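You operate a simulated robot arm through the tools that you are given. There is no shell and no other tool.

You are at the controls of a simulated robot arm. One attempt, no reset.

JOB
Put things in order on the plywood bench top. At the end: the silver pin stands on top of the black spirit level; the orange block and the blue tall jar on the plywood bench top have changed places; the gold stub three is on the green tin; whatever was shut is shut again. Leave all else as you found it, and nothing knocked over.

Only the result counts: the job must be done as asked and must still hold three seconds after the hand-in. Knocking over, shifting, dropping, spilling or breaking anything else fails it.

ROBOT AND FRAMES
A 7-joint arm with a two-finger parallel gripper, fixed in place. Base frame: the origin is at the foot of the arm, x ahead of it, y to its left, z up; the work surface is at about z = 0. Readings come in mm, degrees, newtons and seconds.
With the tool pointing down near the work surface it reaches from about 220 to 580 mm from the base axis. Its first joint turns from -66.0 to 66.0 degrees. Payload 2.5 kg.
The tool frame sits at the grasp point between the pads (the TCP): z along the fingers, y along the line on which they close. The tips reach 23 mm beyond it. Largest opening 94 mm; finger width 38, thickness 10; the body of the gripper, 54 by 96 mm, starts 39 mm behind the TCP.
Orientation is that of the tool frame in the base frame, as [roll, pitch, yaw] about the fixed x, y, z axes, in that order (R = Rz(yaw) Ry(pitch) Rx(roll)). With the fingers straight down and closing along the base's y, the tool's x points along the base's -x, its y along +y and its z along -z.

CONTROLS
- The arm moves only by the tool drive_tool. Its argument "moves" is one flat list of numbers, 7 for each row, row after row: the shift along the tool's x, y, z in mm, then the turn, a rotation vector about the tool's x, y, z in degrees, then the opening, from 0 (shut) to 1 (fully open). In form: [x, y, z, ax, ay, az, gripper, x, y, z, ax, ay, az, gripper, ...]. A call has 1 to 20 rows; each row is the pose to reach, as a shift and turn from the pose commanded when the call began, along the tool's axes at that moment. A row lasts 0.2 s, in which the tool goes at most 50 mm and 8.6 degrees; a call with a longer step from one row to the next is refused whole, and so is a gripper value outside its range. A pose out of reach is approached as far as the arm can. The call stops where the force on the tool passes 40 N (or 10 N more than at its start, if that is more) or the arm is blocked; 0.2 s more then pass. The fingers move at their own pace (about 108 mm/s each) and stop on an object; they squeeze with about 23 N. The grip force told is the motor's: it shows also when the fingers shut on nothing. Time passes only in rows, and 0.2 s behind the last, so rows that repeat a pose let the fingers close. The reply holds the time, the measured pose of the TCP, the force on the tool along the base axes, the opening and the grip force, in the units named above and with some noise, with the torque about the TCP (base axes, N m) and any sound that the robot's microphone picked up.
- Cameras (640 x 400 px; columns grow to the right, rows downward): "scene" is fixed at [107.9, -403.9, 536.6]; the picture's right is [0.88, -0.47, 0.00], its down [-0.31, -0.57, -0.76] and it looks along [0.36, 0.67, -0.65] (base axes); focal length 310 px, centre (320, 200). "wrist" rides on the gripper at [86, 16, -74] in the tool frame; the picture's right is [-0.18, 0.98, 0.00], its down [-0.58, -0.11, -0.81] and it looks along [-0.79, -0.15, 0.59] (tool axes); focal length 243 px, centre (320, 200). There is no depth. A picture from a camera that has moved, and an enlarged one, comes with that camera's place and axes in the base frame and with its lens.
- capture(camera): a new picture of that camera. It takes no simulated time.
- zoom(camera, box): a new picture of the part [left, top, right, bottom] of that camera's present view, enlarged. It takes no simulated time.
- job_done(): hands the job in; it is judged then, once.

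Places have to be worked out from the pictures, the camera data and where the tool is seen. Open the gripper and draw the arm clear of the work before you hand the job in, unless the task says otherwise.

The tools are called after "Request:" as a command line: name --argument value ..., lists and objects as JSON in quotes. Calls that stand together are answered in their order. drive_tool: Moves the arm, as the interface text tells. Its arguments: {"type":"object","properties":{"moves":{"type":"array","items":{"type":"number"}}},"required":["moves"]} The other tools are called the same way: capture (camera) takes a picture; zoom (camera, box) takes an enlarged picture of a part of a camera's view; job_done () hands the job in.

At the start:

```text
clock: 0.0
eef_pos: [351.1, -51.8, 252.4]
tcp_rot: [180.0, -0.1, -180.0]
wrist_force: [-0.5, -0.3, 0.1]
torque: [0.04, 0.02, 0.01]
grip_width: 94.0
grip_force: 0.1
```

scene: 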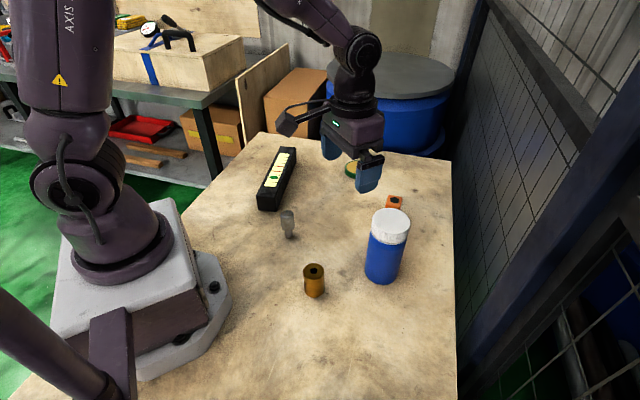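
wrist: 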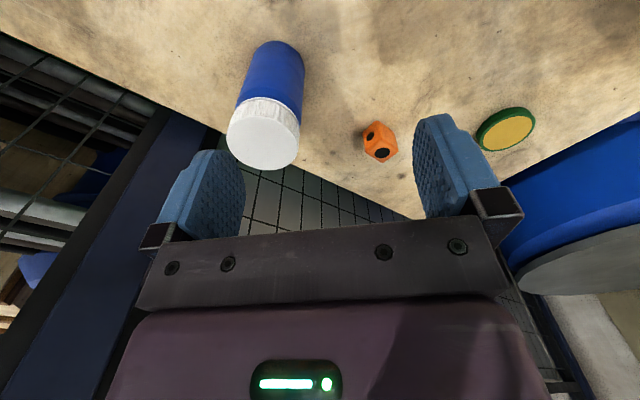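

I start by looking closely at the bench: the black level, silver pin, gold stub, blue jar, orange block and green tin all appear in view. I zoom in to measure them.

Request:
zoom --camera "scene" --box '[240, 130, 440, 255]'

Request:
zoom --camera "scene" --box '[270, 200, 430, 300]'

Request:
zoom --camera "wrist" --box '[200, 20, 560, 245]'

```text
3.20 times, centred on (340, 192) of scene
camera zoom: at [107.9, -403.9, 536.6], right [0.88, -0.47, 0.0], down [-0.31, -0.57, -0.76], along [0.36, 0.67, -0.65], focal length 993 px, centre (256, 224)
```

zoom: 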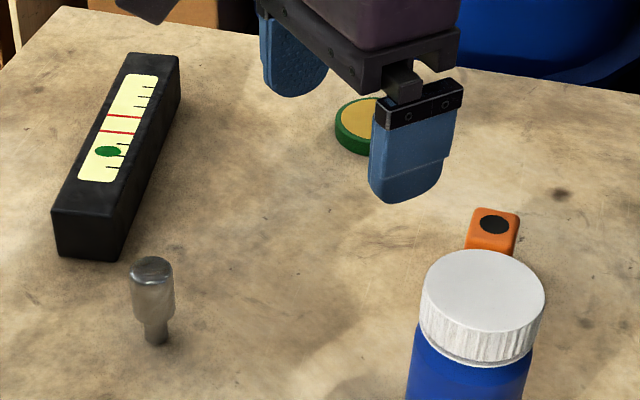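

```text
4.00 times, centred on (350, 250) of scene
camera zoom: at [107.9, -403.9, 536.6], right [0.88, -0.47, 0.0], down [-0.31, -0.57, -0.76], along [0.36, 0.67, -0.65], focal length 1241 px, centre (200, 0)
```

zoom: 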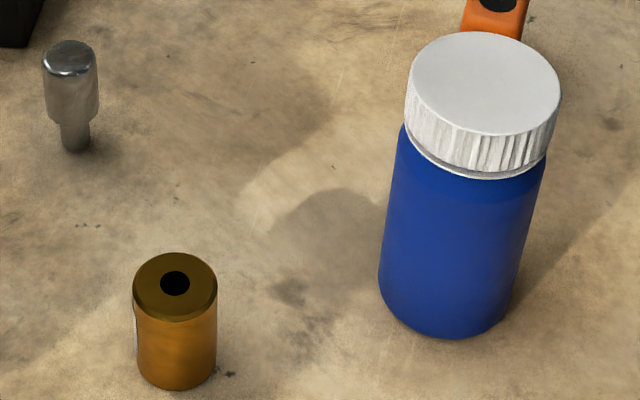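

```text
1.78 times, centred on (380, 132) of wrist
camera zoom: at [265.4, -36.2, 326.6], right [0.18, 0.98, 0.0], down [0.58, -0.11, 0.81], along [0.79, -0.15, -0.59], focal length 431 px, centre (213, 320)
```

zoom: 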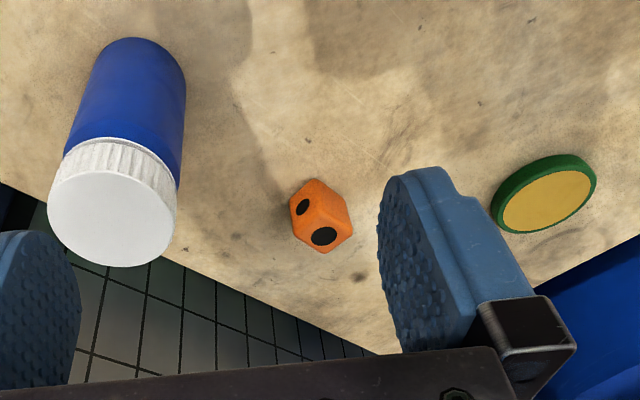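

The gripper hides part of the tin from the scene camera. I raise and draw back the tool well above everything to get unobstructed views.

Request:
drive_tool --moves '[20, 0, -30, 0, 0, 0, 1, 40, 0, -60, 0, 0, 0, 1, 60, 0, -90, 0, 0, 0, 1, 70, 0, -120, 0, 0, 0, 1, 70, 0, -120, 0, 0, 0, 1]'

```text
clock: 1.2
eef_pos: [282.3, -51.6, 371.4]
tcp_rot: [180.0, -0.1, 180.0]
wrist_force: [0.3, -0.3, 0.3]
torque: [-0.02, 0.0, 0.02]
grip_width: 93.9
grip_force: 0.1
```

The tool is at (282, -52, 371). I take pictures with both cameras.

Request:
capture --camera "scene"

Request:
capture --camera "wrist"

```text
taken
```

scene: 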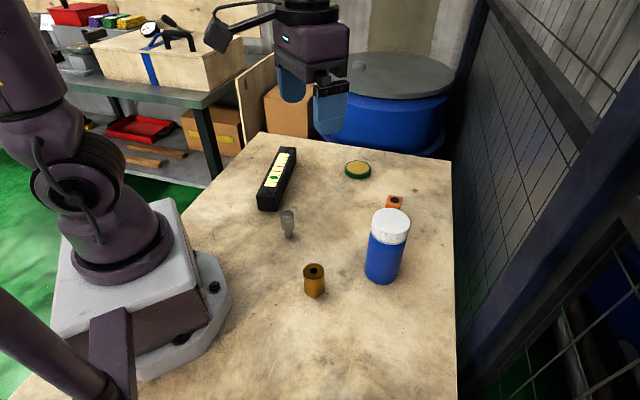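

```text
taken
camera wrist: at [196.2, -36.2, 446.2], right [0.18, 0.98, 0.0], down [0.58, -0.11, 0.81], along [0.79, -0.15, -0.59], focal length 243 px, centre (320, 200)
```

wrist: 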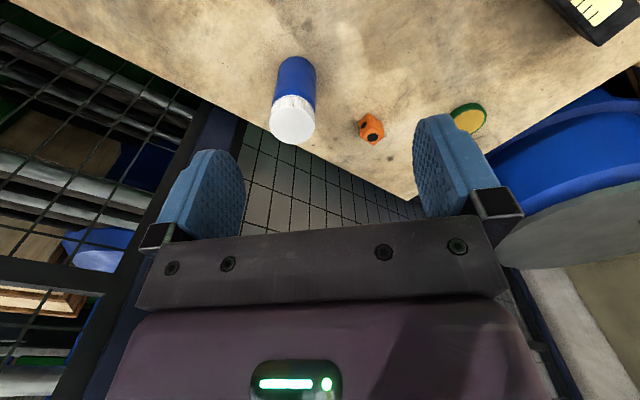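

Now the bench is clear in the scene view. I zoom on each item to measure it.

Request:
zoom --camera "scene" --box '[330, 150, 410, 200]'

Request:
zoom --camera "scene" --box '[366, 185, 430, 225]'

Request:
zoom --camera "scene" --box '[240, 140, 336, 200]'

Request:
zoom --camera "scene" --box '[240, 190, 320, 240]'

Request:
zoom --camera "wrist" --box '[250, 40, 410, 140]'

Request:
zoom --camera "wrist" --box '[340, 80, 500, 180]'

```text
8.00 times, centred on (370, 175) of scene
camera zoom: at [107.8, -403.9, 536.6], right [0.88, -0.47, 0.0], down [-0.31, -0.57, -0.76], along [0.36, 0.67, -0.65], focal length 2482 px, centre (-80, 400)
```

zoom: 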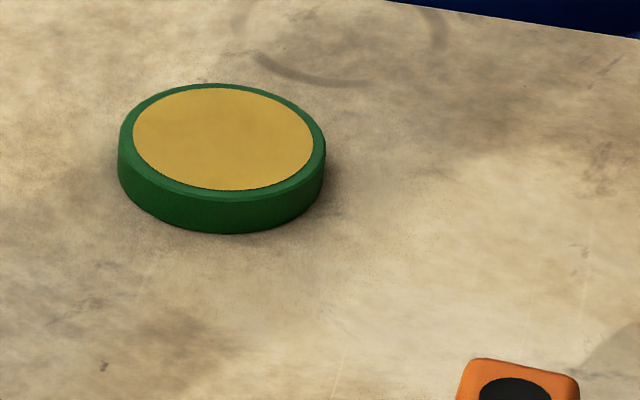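

```text
10.00 times, centred on (398, 205) of scene
camera zoom: at [107.8, -403.9, 536.6], right [0.88, -0.47, 0.0], down [-0.31, -0.57, -0.76], along [0.36, 0.67, -0.65], focal length 3103 px, centre (-460, 150)
```

zoom: 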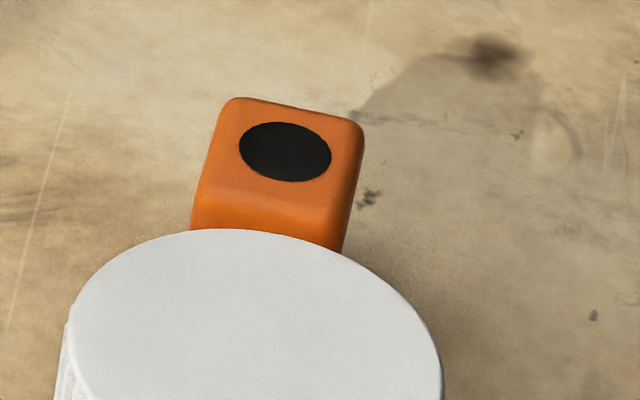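

```text
6.67 times, centred on (288, 170) of scene
camera zoom: at [107.8, -403.9, 536.6], right [0.88, -0.47, 0.0], down [-0.31, -0.57, -0.76], along [0.36, 0.67, -0.65], focal length 2069 px, centre (533, 400)
```

zoom: 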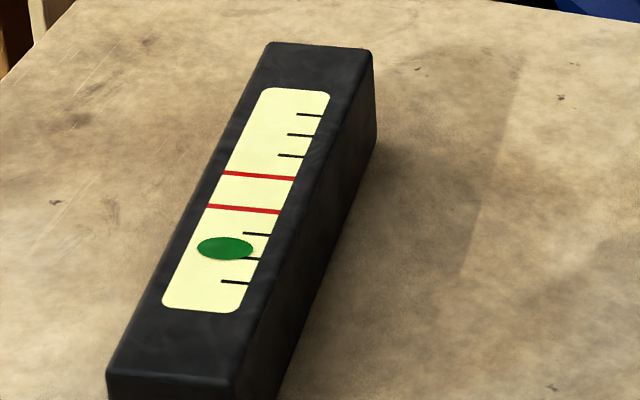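

```text
8.00 times, centred on (280, 215) of scene
camera zoom: at [107.8, -403.9, 536.6], right [0.88, -0.47, 0.0], down [-0.31, -0.57, -0.76], along [0.36, 0.67, -0.65], focal length 2482 px, centre (640, 80)
```

zoom: 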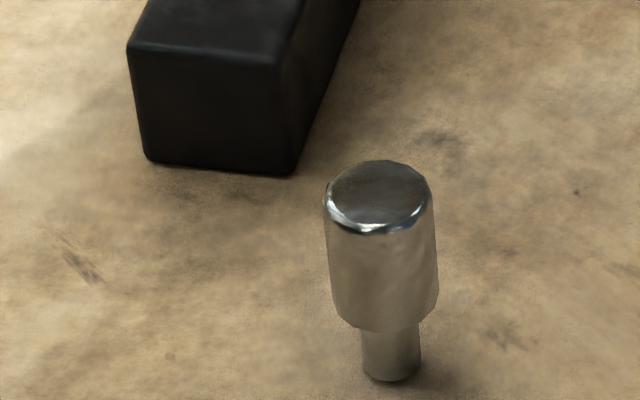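

```text
4.00 times, centred on (330, 90) of wrist
camera zoom: at [196.2, -36.2, 446.2], right [0.18, 0.98, 0.0], down [0.58, -0.11, 0.81], along [0.79, -0.15, -0.59], focal length 970 px, centre (280, 640)
```

zoom: 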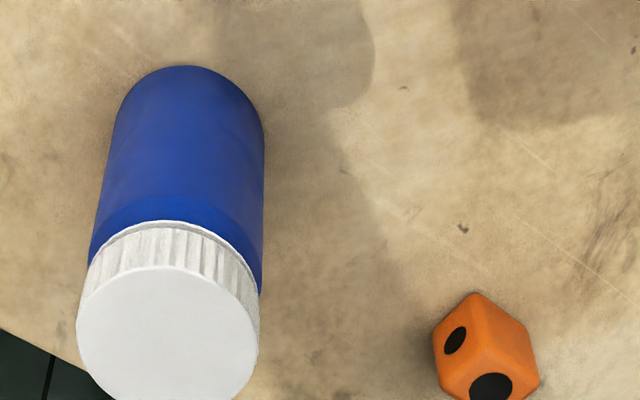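

```text
4.00 times, centred on (420, 130) of wrist
camera zoom: at [196.2, -36.2, 446.2], right [0.18, 0.98, 0.0], down [0.58, -0.11, 0.81], along [0.79, -0.15, -0.59], focal length 970 px, centre (-80, 480)
```

zoom: 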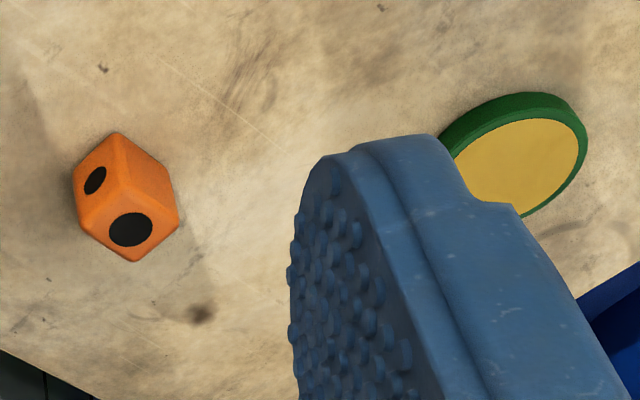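

I check the scene camera's calibration against the known gripper pose by zooming on the fingertips.

Request:
zoom --camera "scene" --box '[256, 60, 368, 130]'

Request:
zoom --camera "scene" --box '[352, 200, 432, 250]'

Request:
zoom --camera "scene" --box '[280, 250, 360, 300]'

```text
5.71 times, centred on (312, 95) of scene
camera zoom: at [107.8, -403.9, 536.6], right [0.88, -0.47, 0.0], down [-0.31, -0.57, -0.76], along [0.36, 0.67, -0.65], focal length 1773 px, centre (366, 800)
```

zoom: 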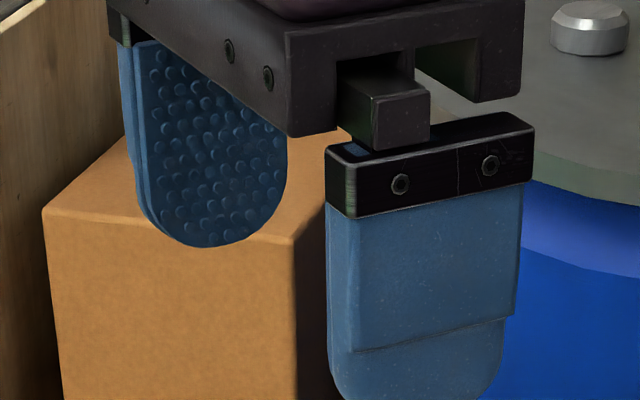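

```text
8.00 times, centred on (392, 225) of scene
camera zoom: at [107.8, -403.9, 536.6], right [0.88, -0.47, 0.0], down [-0.31, -0.57, -0.76], along [0.36, 0.67, -0.65], focal length 2482 px, centre (-256, 0)
```

zoom: 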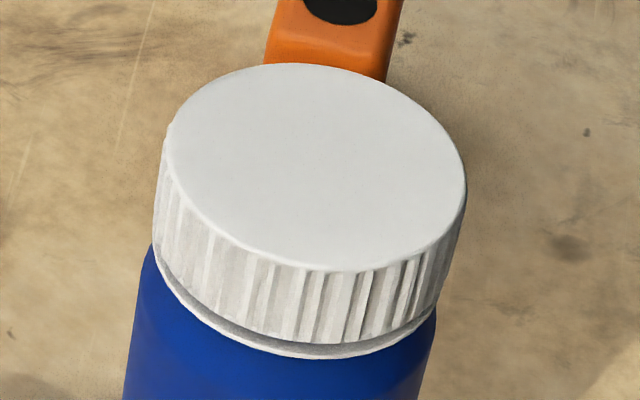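

```text
8.00 times, centred on (320, 275) of scene
camera zoom: at [107.8, -403.9, 536.6], right [0.88, -0.47, 0.0], down [-0.31, -0.57, -0.76], along [0.36, 0.67, -0.65], focal length 2482 px, centre (320, -400)
```

zoom: 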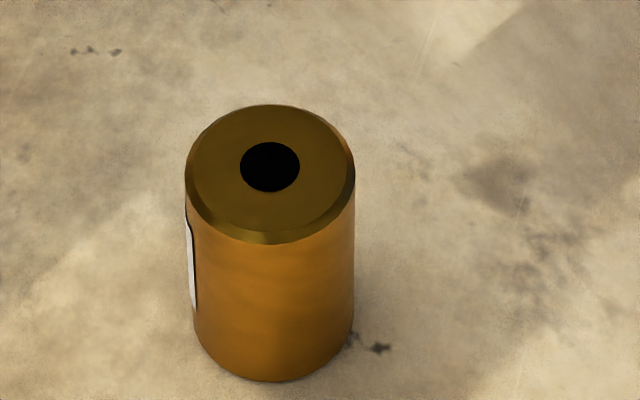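

The scene camera lines up with the gripper to within a few px, slightly steeper than its rounded axes. I put the silver pin at about (275, 64), 71 mm tall with a narrow foot. I go to hover above it.

Request:
drive_tool --moves '[1, 20, 37, 0, 0, 0, 1, 2, 40, 74, 0, 0, 0, 1, 3, 60, 111, 0, 0, 0, 1, 4, 80, 148, 0, 0, 0, 1, 6, 100, 185, 0, 0, 0, 1, 7, 115, 221, 0, 0, 0, 1, 7, 115, 221, 0, 0, 0, 1]'

Request:
capture --camera "wrist"

Request:
zoom --camera "scene" --box '[220, 140, 380, 240]'

```text
clock: 2.8
eef_pos: [275.7, 64.5, 151.4]
tcp_rot: [180.0, 0.1, 180.0]
wrist_force: [0.3, -0.2, 0.3]
torque: [-0.01, 0.03, -0.06]
grip_width: 93.9
grip_force: 0.0
```

```text
taken
camera wrist: at [188.7, 79.3, 225.4], right [0.18, 0.98, 0.0], down [0.58, -0.11, 0.81], along [0.79, -0.15, -0.59], focal length 243 px, centre (320, 200)
```

wrist: 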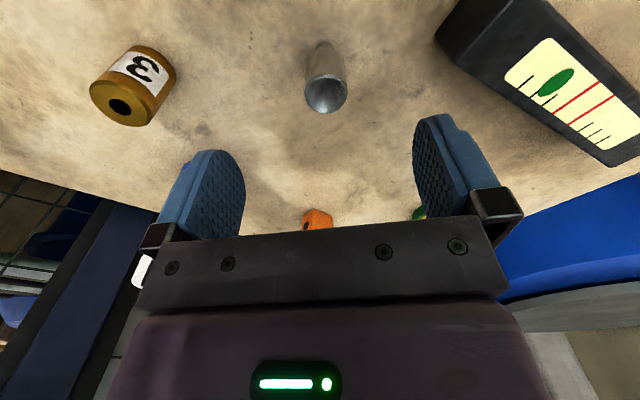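

```text
4.00 times, centred on (300, 190) of scene
camera zoom: at [107.9, -403.9, 536.6], right [0.88, -0.47, 0.0], down [-0.31, -0.57, -0.76], along [0.36, 0.67, -0.65], focal length 1241 px, centre (400, 240)
```

zoom: 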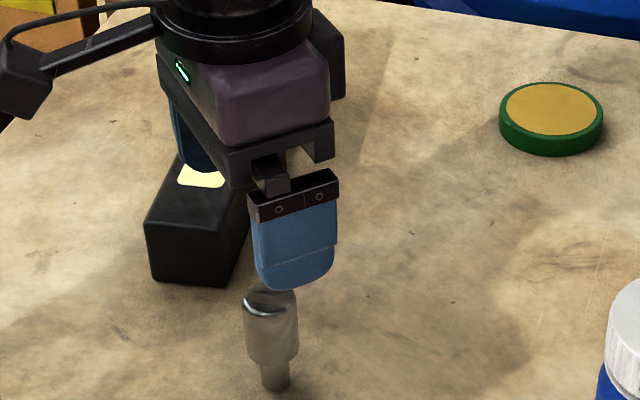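

The pin top shows at about (327, 95) in the wrist view, slightly off the line below the TCP. I zoom for a precise correction.

Request:
zoom --camera "wrist" --box '[280, 20, 376, 120]'

Request:
zoom --camera "wrist" --box '[80, 30, 190, 140]'

```text
4.00 times, centred on (328, 70) of wrist
camera zoom: at [188.7, 79.3, 225.4], right [0.18, 0.98, 0.0], down [0.58, -0.11, 0.81], along [0.79, -0.15, -0.59], focal length 970 px, centre (288, 720)
```

zoom: 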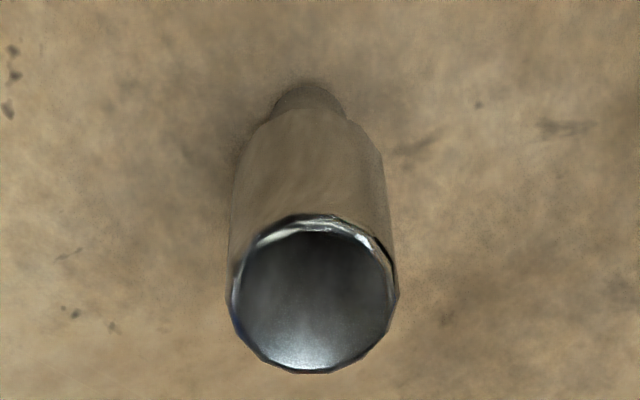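

```text
3.64 times, centred on (135, 85) of wrist
camera zoom: at [188.7, 79.3, 225.4], right [0.18, 0.98, 0.0], down [0.58, -0.11, 0.81], along [0.79, -0.15, -0.59], focal length 882 px, centre (993, 618)
```

zoom: 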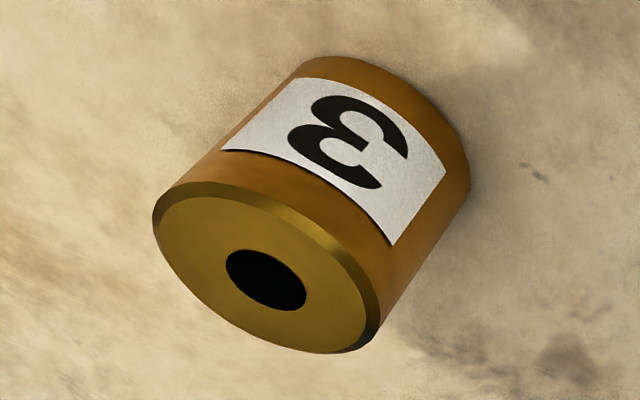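

The stub carries the "3" label, so it is the right one. The pin sits about 2 mm further in x and 3.5 mm further in y than the TCP; I shift and come down to just above it.

Request:
drive_tool --moves '[-2, 3.5, 20, 0, 0, 0, 1, -2, 3.5, 40, 0, 0, 0, 1, -2, 3.5, 51, 0, 0, 0, 1, -2, 3.5, 51, 0, 0, 0, 1]'

Request:
zoom --camera "wrist" --box '[120, 20, 520, 270]'

Request:
zoom --camera "scene" --box '[240, 180, 340, 242]'

```text
clock: 3.8
eef_pos: [275.9, 65.7, 98.8]
tcp_rot: [-179.9, 0.0, -180.0]
wrist_force: [0.9, 1.1, 0.5]
torque: [-0.02, -0.01, 0.03]
grip_width: 94.0
grip_force: 0.0
```

```text
1.60 times, centred on (320, 145) of wrist
camera zoom: at [190.5, 81.8, 173.7], right [0.18, 0.98, 0.0], down [0.58, -0.11, 0.81], along [0.79, -0.15, -0.59], focal length 388 px, centre (320, 288)
```

zoom: 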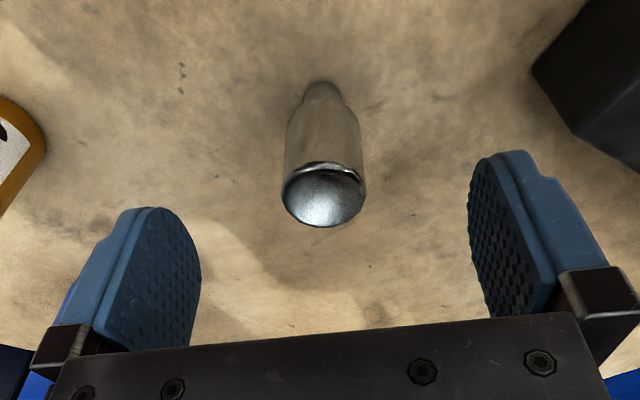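

```text
6.40 times, centred on (290, 211) of scene
camera zoom: at [107.9, -403.9, 536.6], right [0.88, -0.47, 0.0], down [-0.31, -0.57, -0.76], along [0.36, 0.67, -0.65], focal length 1986 px, centre (512, 130)
```

zoom: 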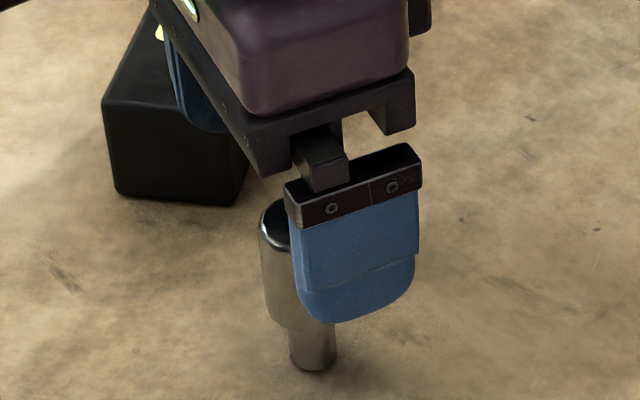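

The pin is centred to within 1.5 mm. I descend so the pads meet the middle of its thick body, then close.

Request:
drive_tool --moves '[0, 1.5, 20, 0, 0, 0, 1, 0, 1.5, 40, 0, 0, 0, 1, 0, 1.5, 51, 0, 0, 0, 1, 0, 1.5, 51, 0, 0, 0, 1, 0, 1.5, 51, 0, 0, 0, 0, 0, 1.5, 51, 0, 0, 0, 0, 0, 1.5, 51, 0, 0, 0, 0, 0, 1.5, 51, 0, 0, 0, 0]'

Request:
zoom --camera "scene" --box '[240, 180, 340, 242]'

Request:
capture --camera "wrist"

```text
clock: 5.6
eef_pos: [277.4, 69.5, 48.7]
tcp_rot: [179.9, -0.1, -180.0]
wrist_force: [0.5, -0.1, -1.3]
torque: [0.0, -0.01, 0.03]
grip_width: 28.6
grip_force: 23.0
```

```text
6.40 times, centred on (290, 211) of scene
camera zoom: at [107.9, -403.9, 536.6], right [0.88, -0.47, 0.0], down [-0.31, -0.57, -0.76], along [0.36, 0.67, -0.65], focal length 1986 px, centre (512, 130)
```

zoom: 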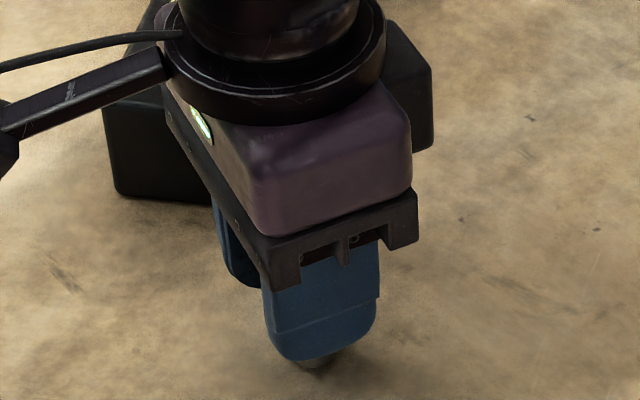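

```text
taken
camera wrist: at [190.8, 84.0, 122.9], right [0.18, 0.98, 0.0], down [0.58, -0.11, 0.81], along [0.79, -0.15, -0.59], focal length 243 px, centre (320, 200)
```

wrist: 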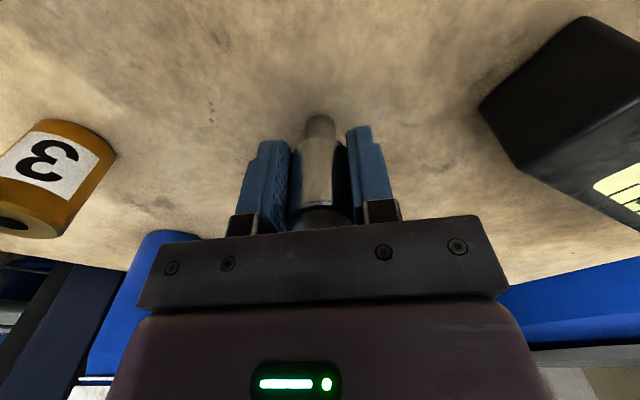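

The pin is held (28.6 mm wide). I lift it straight up, then swing over toward the near black end of the level at about (277, 186).

Request:
drive_tool --moves '[0, 0, -20, 0, 0, 0, 0, 0, 0, -60, 0, 0, 0, 0, 0, 0, -100, 0, 0, 0, 0, 0, 30, -110, 0, 0, 0, 0, 0, 60, -110, 0, 0, 0, 0, 0, 60, -110, 0, 0, 0, 0]'

Request:
capture --camera "wrist"

Request:
zoom --camera "scene" --box '[220, 130, 348, 210]'

```text
clock: 7.0
eef_pos: [275.6, 127.9, 157.0]
tcp_rot: [180.0, 0.0, 180.0]
wrist_force: [0.0, 0.2, -1.1]
torque: [0.02, 0.02, 0.0]
grip_width: 28.5
grip_force: 23.0
```

```text
taken
camera wrist: at [190.6, 144.1, 231.8], right [0.18, 0.98, 0.0], down [0.58, -0.11, 0.81], along [0.79, -0.15, -0.59], focal length 243 px, centre (320, 200)
```

wrist: 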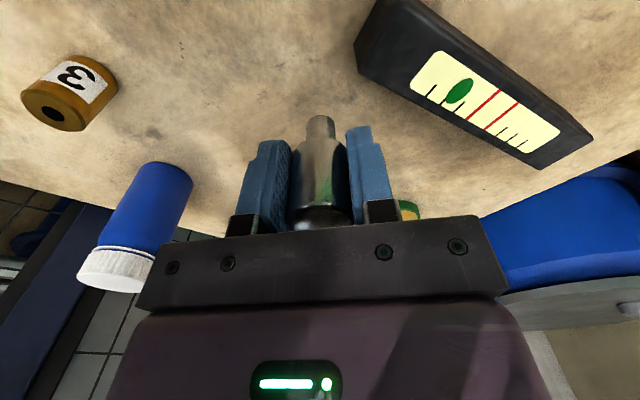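

```text
5.00 times, centred on (284, 170) of scene
camera zoom: at [107.9, -403.9, 536.6], right [0.88, -0.47, 0.0], down [-0.31, -0.57, -0.76], along [0.36, 0.67, -0.65], focal length 1552 px, centre (500, 350)
```

zoom: 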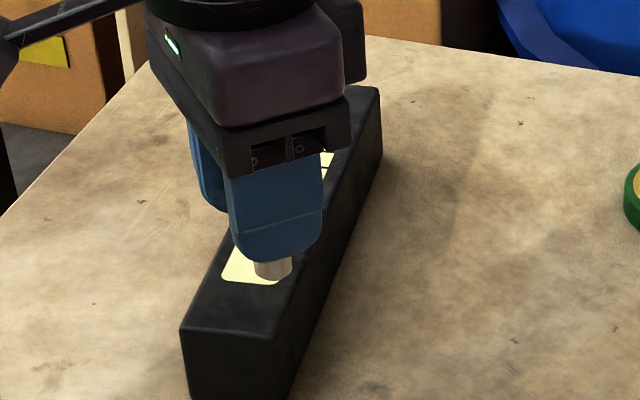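

I zoom the wrist view on the level to fix its edges relative to the held pin.

Request:
zoom --camera "wrist" --box '[340, 0, 600, 162]'

```text
2.46 times, centred on (470, 81) of wrist
camera zoom: at [190.6, 144.1, 231.8], right [0.18, 0.98, 0.0], down [0.58, -0.11, 0.81], along [0.79, -0.15, -0.59], focal length 597 px, centre (-49, 493)
```

zoom: 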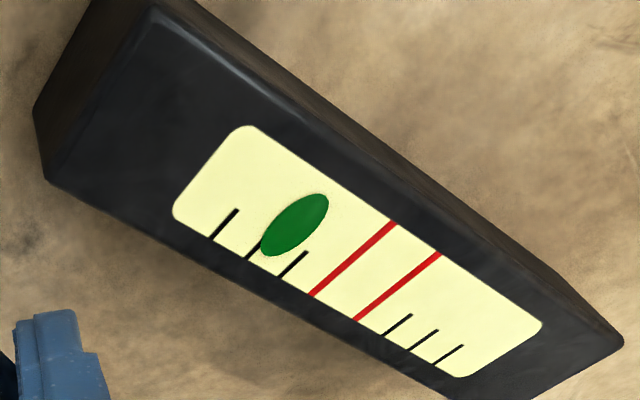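

The level's near end corners come out at (247, 184) and (285, 156), running at 53°; the plain black patch centre is near (279, 188), top at z≈45. I move there and come down to about 12 mm above.

Request:
drive_tool --moves '[-1, 30, 0, 0, 0, 0, 0, -3, 60, 0, 0, 0, 0, 0, -3, 60, 25, 0, 0, 0, 0, -3, 60, 50, 0, 0, 0, 0, -3, 60, 50, 0, 0, 0, 0]'

Request:
capture --camera "wrist"

Request:
zoom --camera "scene" --box '[220, 140, 348, 220]'

```text
clock: 8.2
eef_pos: [281.1, 187.3, 109.1]
tcp_rot: [-179.9, 0.0, 180.0]
wrist_force: [0.0, 0.5, -0.5]
torque: [-0.03, 0.05, -0.03]
grip_width: 28.5
grip_force: 23.3
```

```text
taken
camera wrist: at [194.6, 202.9, 182.5], right [0.18, 0.98, 0.0], down [0.58, -0.11, 0.81], along [0.79, -0.15, -0.59], focal length 243 px, centre (320, 200)
```

wrist: 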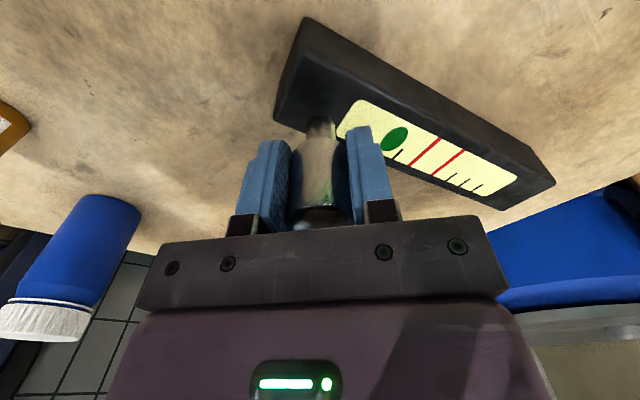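

```text
5.00 times, centred on (284, 180) of scene
camera zoom: at [107.9, -403.9, 536.6], right [0.88, -0.47, 0.0], down [-0.31, -0.57, -0.76], along [0.36, 0.67, -0.65], focal length 1552 px, centre (500, 300)
```

zoom: 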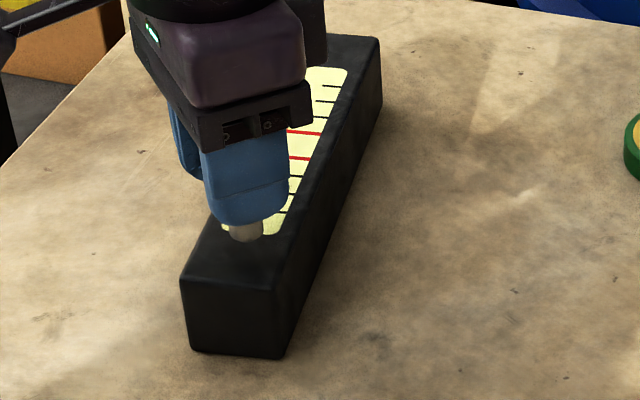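

The pin foot is about 14 mm above the black patch. I nudge 5 mm further along the level and lower to near contact.

Request:
drive_tool --moves '[-2, 5, 0, 0, 0, 0, 0, -2, 5, 6, 0, 0, 0, 0, -2, 5, 11, 0, 0, 0, 0, -2, 5, 11, 0, 0, 0, 0]'

Request:
zoom --camera "scene" --box '[240, 165, 304, 205]'

Request:
zoom --camera "wrist" --box '[260, 80, 420, 180]'

```text
clock: 9.2
eef_pos: [281.1, 193.2, 98.8]
tcp_rot: [180.0, 0.1, -179.9]
wrist_force: [-0.9, -1.6, 4.3]
torque: [-0.03, 0.07, -0.09]
grip_width: 29.1
grip_force: 23.0
```

```text
10.00 times, centred on (272, 185) of scene
camera zoom: at [107.8, -403.9, 536.6], right [0.88, -0.47, 0.0], down [-0.31, -0.57, -0.76], along [0.36, 0.67, -0.65], focal length 3103 px, centre (800, 350)
```

zoom: 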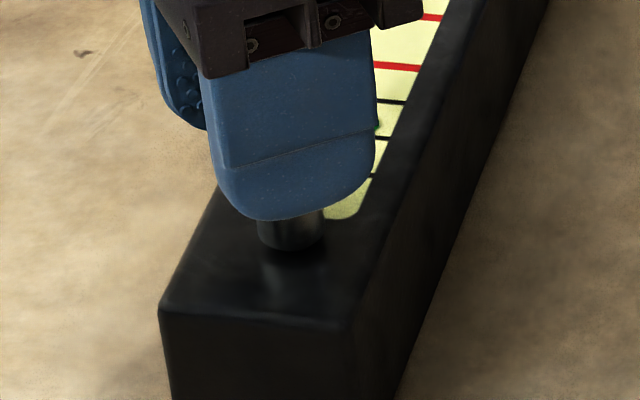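

```text
4.00 times, centred on (340, 130) of wrist
camera zoom: at [195.5, 208.9, 172.7], right [0.18, 0.98, 0.0], down [0.58, -0.11, 0.81], along [0.79, -0.15, -0.59], focal length 970 px, centre (240, 480)
```

zoom: 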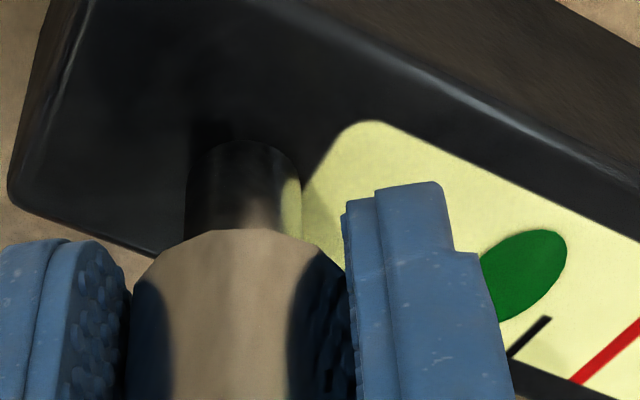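

The force along z has gone up to about 4 N, suggesting first contact. I lower 1 mm more and read again.

Request:
drive_tool --moves '[0, 0, 1, 0, 0, 0, 0, 0, 0, 1, 0, 0, 0, 0]'

Request:
zoom --camera "scene" --box '[240, 165, 304, 205]'

```text
clock: 9.8
eef_pos: [281.9, 193.7, 97.7]
tcp_rot: [-180.0, 0.0, 180.0]
wrist_force: [-2.9, -3.3, 18.0]
torque: [-0.17, 0.13, -0.03]
grip_width: 28.6
grip_force: 23.2
```

```text
10.00 times, centred on (272, 185) of scene
camera zoom: at [107.8, -403.9, 536.6], right [0.88, -0.47, 0.0], down [-0.31, -0.57, -0.76], along [0.36, 0.67, -0.65], focal length 3103 px, centre (800, 350)
```

zoom: 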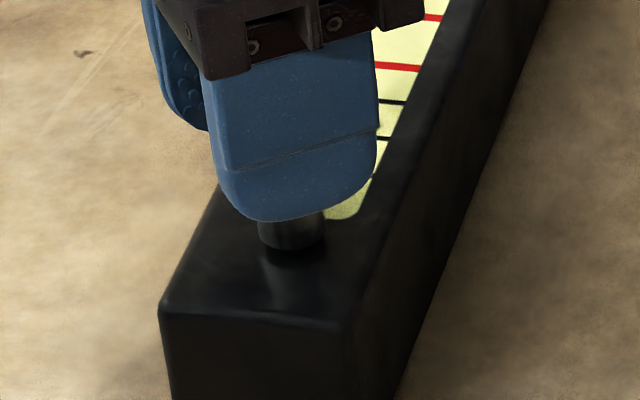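

The force is 18 N, so the pin is firmly on the level. I back off 1 mm to relieve the press, open gently, and check before rising.

Request:
drive_tool --moves '[0, 0, -1, 0, 0, 0, 0, 0, 0, -1, 0, 0, 0, 0, 0, 0, -1, 0, 0, 0, 0.4, 0, 0, -1, 0, 0, 0, 0.55, 0, 0, -1, 0, 0, 0, 0.55]'

Request:
zoom --camera "scene" --box '[240, 155, 320, 205]'

Request:
capture --camera "wrist"

```text
clock: 11.0
eef_pos: [280.9, 193.6, 99.2]
tcp_rot: [-180.0, 0.0, 179.9]
wrist_force: [0.2, -0.4, 0.0]
torque: [0.02, 0.01, -0.04]
grip_width: 51.5
grip_force: 0.0
```

```text
8.00 times, centred on (280, 180) of scene
camera zoom: at [107.9, -403.9, 536.6], right [0.88, -0.47, 0.0], down [-0.31, -0.57, -0.76], along [0.36, 0.67, -0.65], focal length 2482 px, centre (640, 360)
```

zoom: 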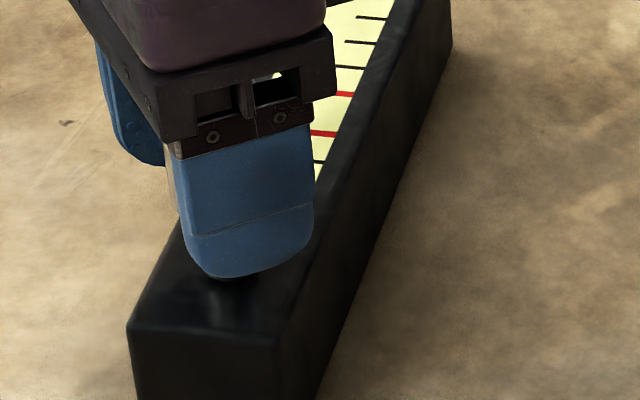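

```text
taken
camera wrist: at [195.1, 208.9, 172.9], right [0.18, 0.98, 0.0], down [0.58, -0.11, 0.81], along [0.79, -0.15, -0.59], focal length 243 px, centre (320, 200)
```

wrist: 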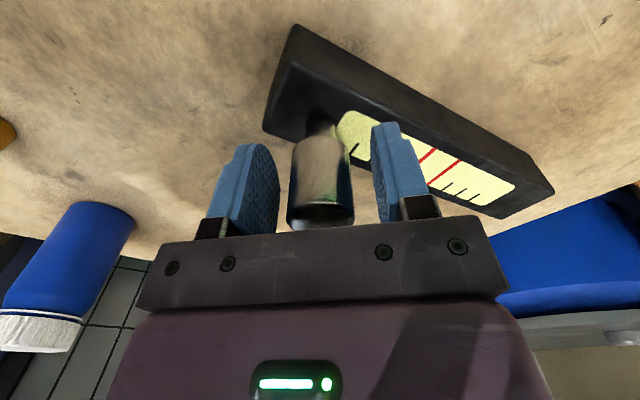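

The pin stands free on the level with the fingers clear on both sides. I open wider and rise straight up.

Request:
drive_tool --moves '[0, 0, 0, 0, 0, 0, 1, 0, 0, 0, 0, 0, 0, 1, 0, 0, -30, 0, 0, 0, 1, 0, 0, -70, 0, 0, 0, 1, 0, 0, -110, 0, 0, 0, 1, 0, -30, -130, 0, 0, 0, 1, 0, -70, -130, 0, 0, 0, 1]'

Request:
zoom --camera "scene" --box '[220, 130, 348, 210]'

Request:
capture --camera "wrist"

```text
clock: 12.6
eef_pos: [280.3, 124.7, 230.1]
tcp_rot: [-179.9, 0.0, -180.0]
wrist_force: [1.0, 0.8, -0.4]
torque: [0.0, -0.03, 0.03]
grip_width: 94.1
grip_force: 0.1
```

```text
5.00 times, centred on (284, 170) of scene
camera zoom: at [107.9, -403.8, 536.6], right [0.88, -0.47, 0.0], down [-0.31, -0.57, -0.76], along [0.36, 0.67, -0.65], focal length 1552 px, centre (500, 350)
```

zoom: 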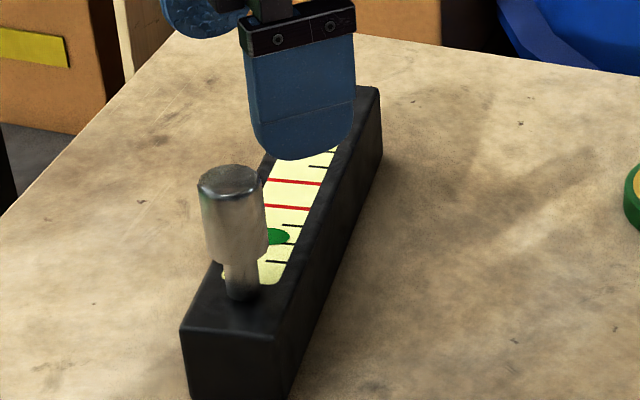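

```text
taken
camera wrist: at [193.6, 139.9, 303.9], right [0.18, 0.98, 0.0], down [0.58, -0.11, 0.81], along [0.79, -0.15, -0.59], focal length 243 px, centre (320, 200)
```

wrist: 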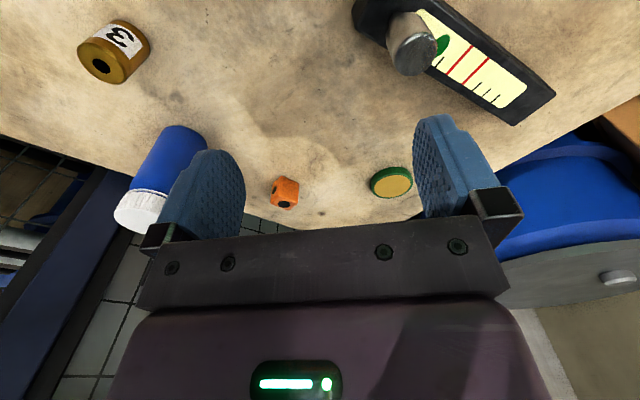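

The pin stands well on the level. Next I check the reach toward the green tin with the empty gripper, hovering near (550, 200, 150) to locate the tin exactly.

Request:
drive_tool --moves '[-39, 11, 11, 0, 0, 0, 1, -78, 22, 22, 0, 0, 0, 1, -116, 33, 34, 0, 0, 0, 1, -154, 43, 46, 0, 0, 0, 1, -193, 54, 57, 0, 0, 0, 1, -232, 65, 68, 0, 0, 0, 1, -270, 75, 80, 0, 0, 0, 1, -270, 75, 80, 0, 0, 0, 1]'

Request:
capture --camera "wrist"

Request:
zoom --camera "scene" --box '[300, 110, 460, 210]'

```text
clock: 14.4
eef_pos: [553.6, 198.0, 145.0]
tcp_rot: [-179.9, -0.1, 179.9]
wrist_force: [0.2, -0.6, 0.7]
torque: [0.0, -0.02, -0.01]
grip_width: 93.9
grip_force: 0.0
```

```text
taken
camera wrist: at [467.0, 213.9, 220.4], right [0.18, 0.98, 0.0], down [0.58, -0.11, 0.81], along [0.79, -0.15, -0.59], focal length 243 px, centre (320, 200)
```

wrist: 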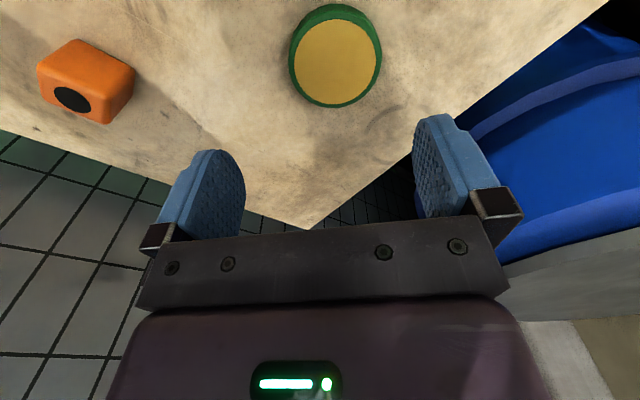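

```text
4.00 times, centred on (380, 160) of scene
camera zoom: at [107.9, -403.9, 536.6], right [0.88, -0.47, 0.0], down [-0.31, -0.57, -0.76], along [0.36, 0.67, -0.65], focal length 1241 px, centre (80, 360)
```

zoom: 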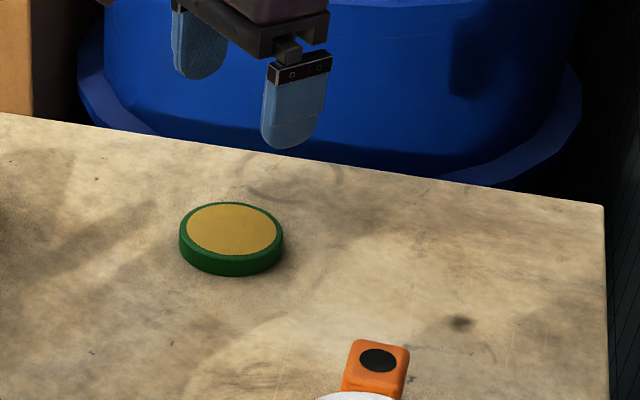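

Reach is fine here; the tin's top centre comes out near (559, 209). I test reach at the stub-placing height by going down toward z≈70 over the tin with the fingers staying well above its top.

Request:
drive_tool --moves '[-2, 6, 25, 0, 0, 0, 1, -4, 10, 50, 0, 0, 0, 1, -4, 10, 75, 0, 0, 0, 1, -4, 10, 75, 0, 0, 0, 1]'

Request:
capture --camera "wrist"

Request:
zoom --camera "scene" --box '[300, 110, 460, 210]'

```text
clock: 15.4
eef_pos: [554.9, 209.3, 71.5]
tcp_rot: [179.9, 0.0, 179.9]
wrist_force: [-0.1, 0.8, -0.3]
torque: [-0.01, -0.02, 0.01]
grip_width: 93.8
grip_force: 0.1
```

```text
taken
camera wrist: at [469.2, 223.5, 146.1], right [0.18, 0.98, 0.0], down [0.58, -0.11, 0.81], along [0.79, -0.15, -0.59], focal length 243 px, centre (320, 200)
```

wrist: 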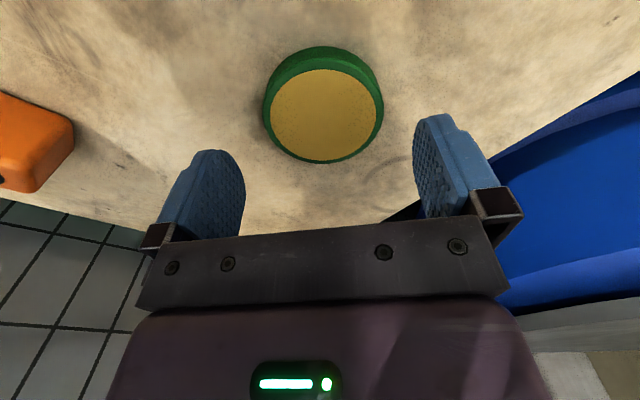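

```text
4.00 times, centred on (380, 160) of scene
camera zoom: at [107.9, -403.9, 536.6], right [0.88, -0.47, 0.0], down [-0.31, -0.57, -0.76], along [0.36, 0.67, -0.65], focal length 1241 px, centre (80, 360)
```

zoom: 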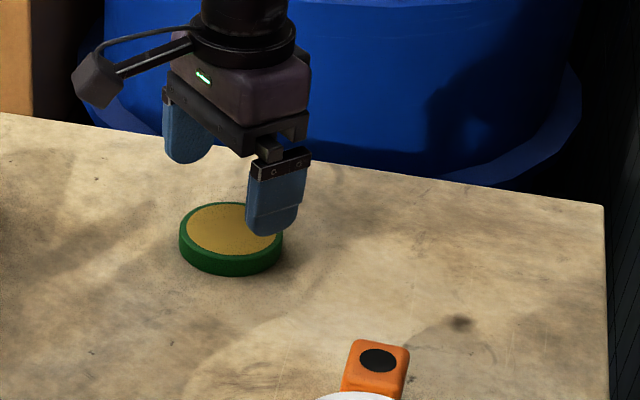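

Reach to the tin is fine; its centre is about (557, 208.7). I rise and travel to hover over the gold stub near (264, -87).

Request:
drive_tool --moves '[0, 0, -45, 0, 0, 0, 1, 0, 0, -90, 0, 0, 0, 1, 20, -20, -125, 0, 0, 0, 1, 50, -50, -120, 0, 0, 0, 1, 80, -81, -115, 0, 0, 0, 1, 110, -112, -110, 0, 0, 0, 1, 140, -142, -105, 0, 0, 0, 1, 170, -173, -100, 0, 0, 0, 1, 200, -203, -95, 0, 0, 0, 1, 231, -234, -90, 0, 0, 0, 1, 261, -265, -85, 0, 0, 0, 1, 291, -295, -77, 0, 0, 0, 1, 291, -295, -77, 0, 0, 0, 1]'

Request:
capture --camera "wrist"

Request:
capture --camera "scene"

```text
clock: 18.2
eef_pos: [264.9, -89.3, 150.5]
tcp_rot: [-179.9, 0.1, 180.0]
wrist_force: [0.3, -0.2, -0.1]
torque: [0.02, 0.0, 0.02]
grip_width: 94.1
grip_force: 0.1
```

```text
taken
camera wrist: at [178.0, -73.6, 224.3], right [0.18, 0.98, 0.0], down [0.58, -0.11, 0.81], along [0.79, -0.15, -0.59], focal length 243 px, centre (320, 200)
```

wrist: 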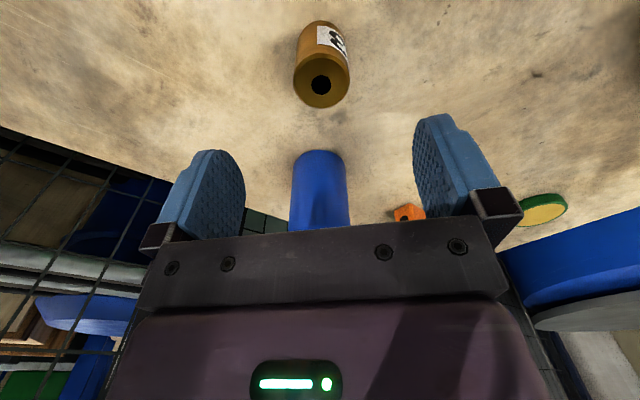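

```text
taken
```

scene: 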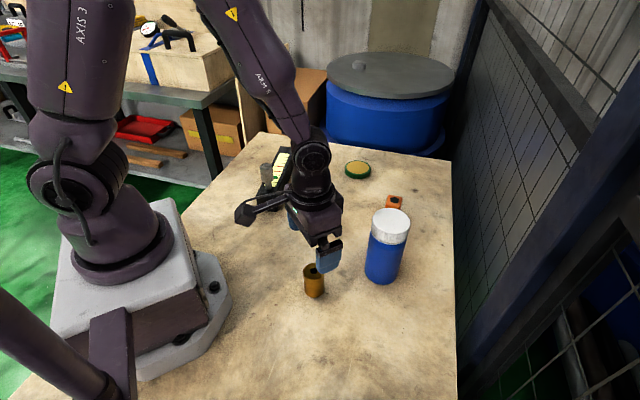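

The stub's top hole appears at about (321, 85), nearly under the TCP. I zoom to get the exact offset.

Request:
zoom --camera "wrist" --box '[256, 10, 384, 120]'

```text
3.64 times, centred on (320, 65) of wrist
camera zoom: at [178.0, -73.6, 224.3], right [0.18, 0.98, 0.0], down [0.58, -0.11, 0.81], along [0.79, -0.15, -0.59], focal length 882 px, centre (320, 691)
```

zoom: 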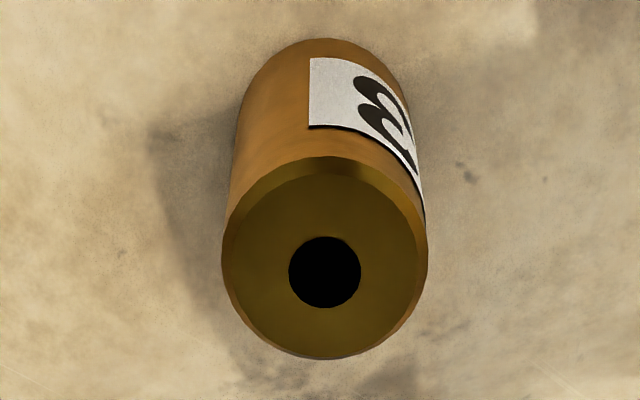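

The stub is about 2.5 mm further out in x and centred in y. I descend around it to TCP z≈40 and close.

Request:
drive_tool --moves '[-2.5, 0.7, 30, 0, 0, 0, 1, -2.5, 0.7, 60, 0, 0, 0, 1, -2.5, 0.7, 60, 0, 0, 0, 1]'

Request:
capture --camera "wrist"

```text
clock: 19.0
eef_pos: [269.4, -87.5, 90.5]
tcp_rot: [179.9, 0.1, 180.0]
wrist_force: [0.6, 0.6, -0.3]
torque: [-0.02, 0.02, 0.05]
grip_width: 94.2
grip_force: 0.0
```

```text
taken
camera wrist: at [181.7, -72.0, 165.0], right [0.18, 0.98, 0.0], down [0.58, -0.11, 0.81], along [0.79, -0.15, -0.59], focal length 243 px, centre (320, 200)
```

wrist: 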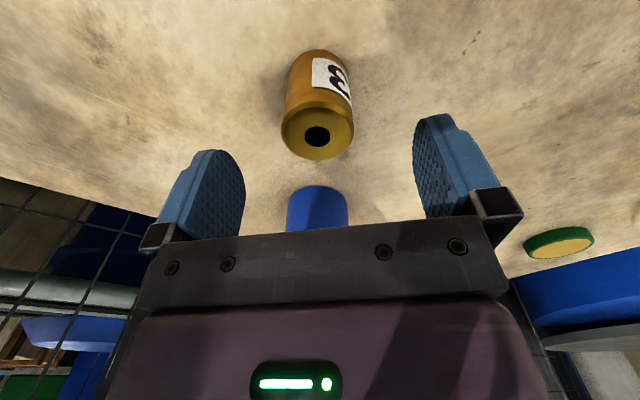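

Aligned to within a millimetre or so. I descend to grip height and close on the stub.

Request:
drive_tool --moves '[-0.5, -1.2, 25, 0, 0, 0, 1, -0.5, -1.2, 50, 0, 0, 0, 1, -0.5, -1.2, 50, 0, 0, 0, 1, -0.5, -1.2, 50, 0, 0, 0, 0, -0.5, -1.2, 50, 0, 0, 0, 0, -0.5, -1.2, 50, 0, 0, 0, 0, -0.5, -1.2, 50, 0, 0, 0, 0]'

Request:
capture --camera "wrist"

Request:
zoom --camera "scene" --box '[272, 230, 384, 300]'

```text
clock: 20.6
eef_pos: [268.7, -87.5, 39.5]
tcp_rot: [180.0, 0.0, 180.0]
wrist_force: [0.3, 0.0, 0.2]
torque: [-0.02, -0.03, -0.01]
grip_width: 39.6
grip_force: 23.0
```

```text
taken
camera wrist: at [182.6, -72.3, 113.5], right [0.18, 0.98, 0.0], down [0.58, -0.11, 0.81], along [0.79, -0.15, -0.59], focal length 243 px, centre (320, 200)
```

wrist: 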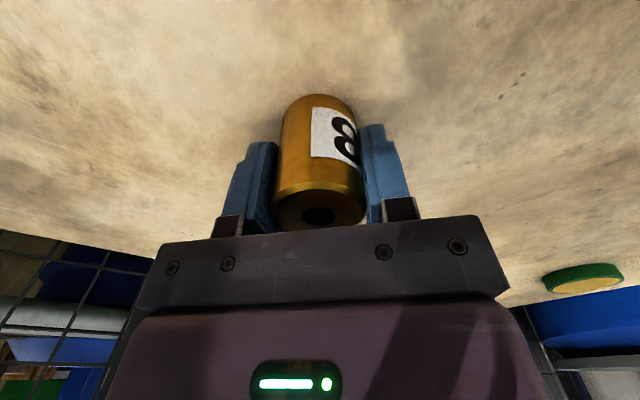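

```text
5.71 times, centred on (328, 265) of scene
camera zoom: at [107.9, -403.9, 536.6], right [0.88, -0.47, 0.0], down [-0.31, -0.57, -0.76], along [0.36, 0.67, -0.65], focal length 1773 px, centre (274, -171)
```

zoom: 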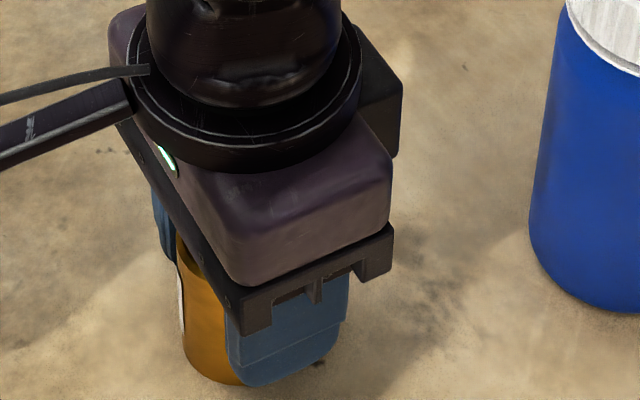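

The stub is held at 39.6 mm. The label looks odd from here, so I zoom to verify it is still the "3".

Request:
zoom --camera "wrist" --box '[260, 90, 388, 170]'

```text
5.00 times, centred on (324, 130) of wrist
camera zoom: at [182.6, -72.3, 113.5], right [0.18, 0.98, 0.0], down [0.58, -0.11, 0.81], along [0.79, -0.15, -0.59], focal length 1213 px, centre (300, 550)
```

zoom: 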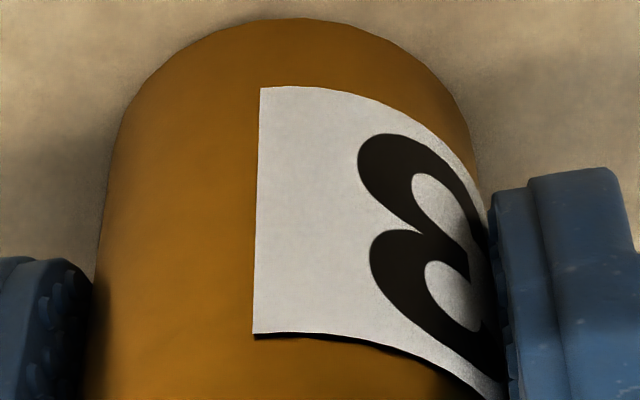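

It is indeed the 3 (seen upside down). I lift it and carry it over to above the tin, clear of everything.

Request:
drive_tool --moves '[0, 0, -40, 0, 0, 0, 0, 0, 0, -80, 0, 0, 0, 0, 0, 0, -120, 0, 0, 0, 0, -29, 29.6, -120, 0, 0, 0, 0, -58, 59.3, -120, 0, 0, 0, 0, -87, 89, -120, 0, 0, 0, 0, -116, 118.6, -120, 0, 0, 0, 0, -145, 148, -118, 0, 0, 0, 0, -174, 178, -115, 0, 0, 0, 0, -203, 207.5, -110, 0, 0, 0, 0, -232, 237, -105, 0, 0, 0, 0, -260.5, 267, -100, 0, 0, 0, 0, -289.5, 296.5, -95, 0, 0, 0, 0, -289.5, 296.5, -95, 0, 0, 0, 0]'

Request:
capture --camera "wrist"

Request:
zoom --camera "scene" --box '[300, 110, 460, 210]'

```text
clock: 23.6
eef_pos: [556.7, 208.3, 134.6]
tcp_rot: [180.0, -0.1, -180.0]
wrist_force: [0.2, 0.4, -0.3]
torque: [0.02, 0.0, -0.03]
grip_width: 0.0
grip_force: 22.7
```

```text
taken
camera wrist: at [471.0, 222.7, 209.1], right [0.18, 0.98, 0.0], down [0.58, -0.11, 0.81], along [0.79, -0.15, -0.59], focal length 243 px, centre (320, 200)
```

wrist: 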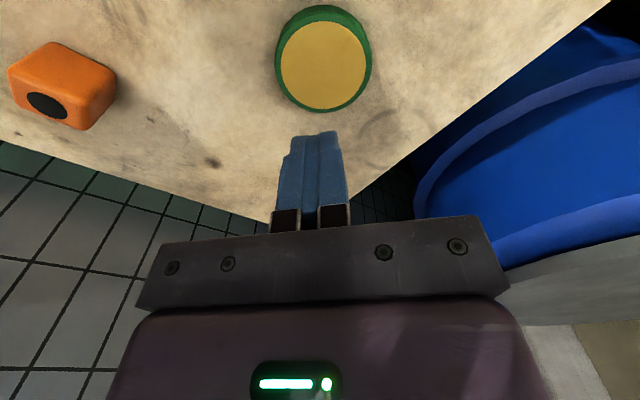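

```text
4.00 times, centred on (380, 160) of scene
camera zoom: at [107.9, -403.9, 536.6], right [0.88, -0.47, 0.0], down [-0.31, -0.57, -0.76], along [0.36, 0.67, -0.65], focal length 1241 px, centre (80, 360)
```

zoom: 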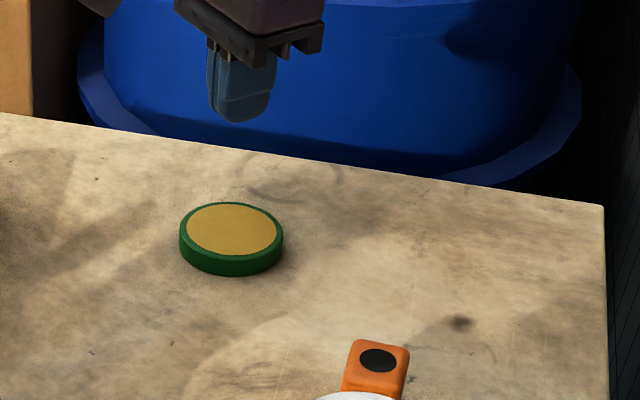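

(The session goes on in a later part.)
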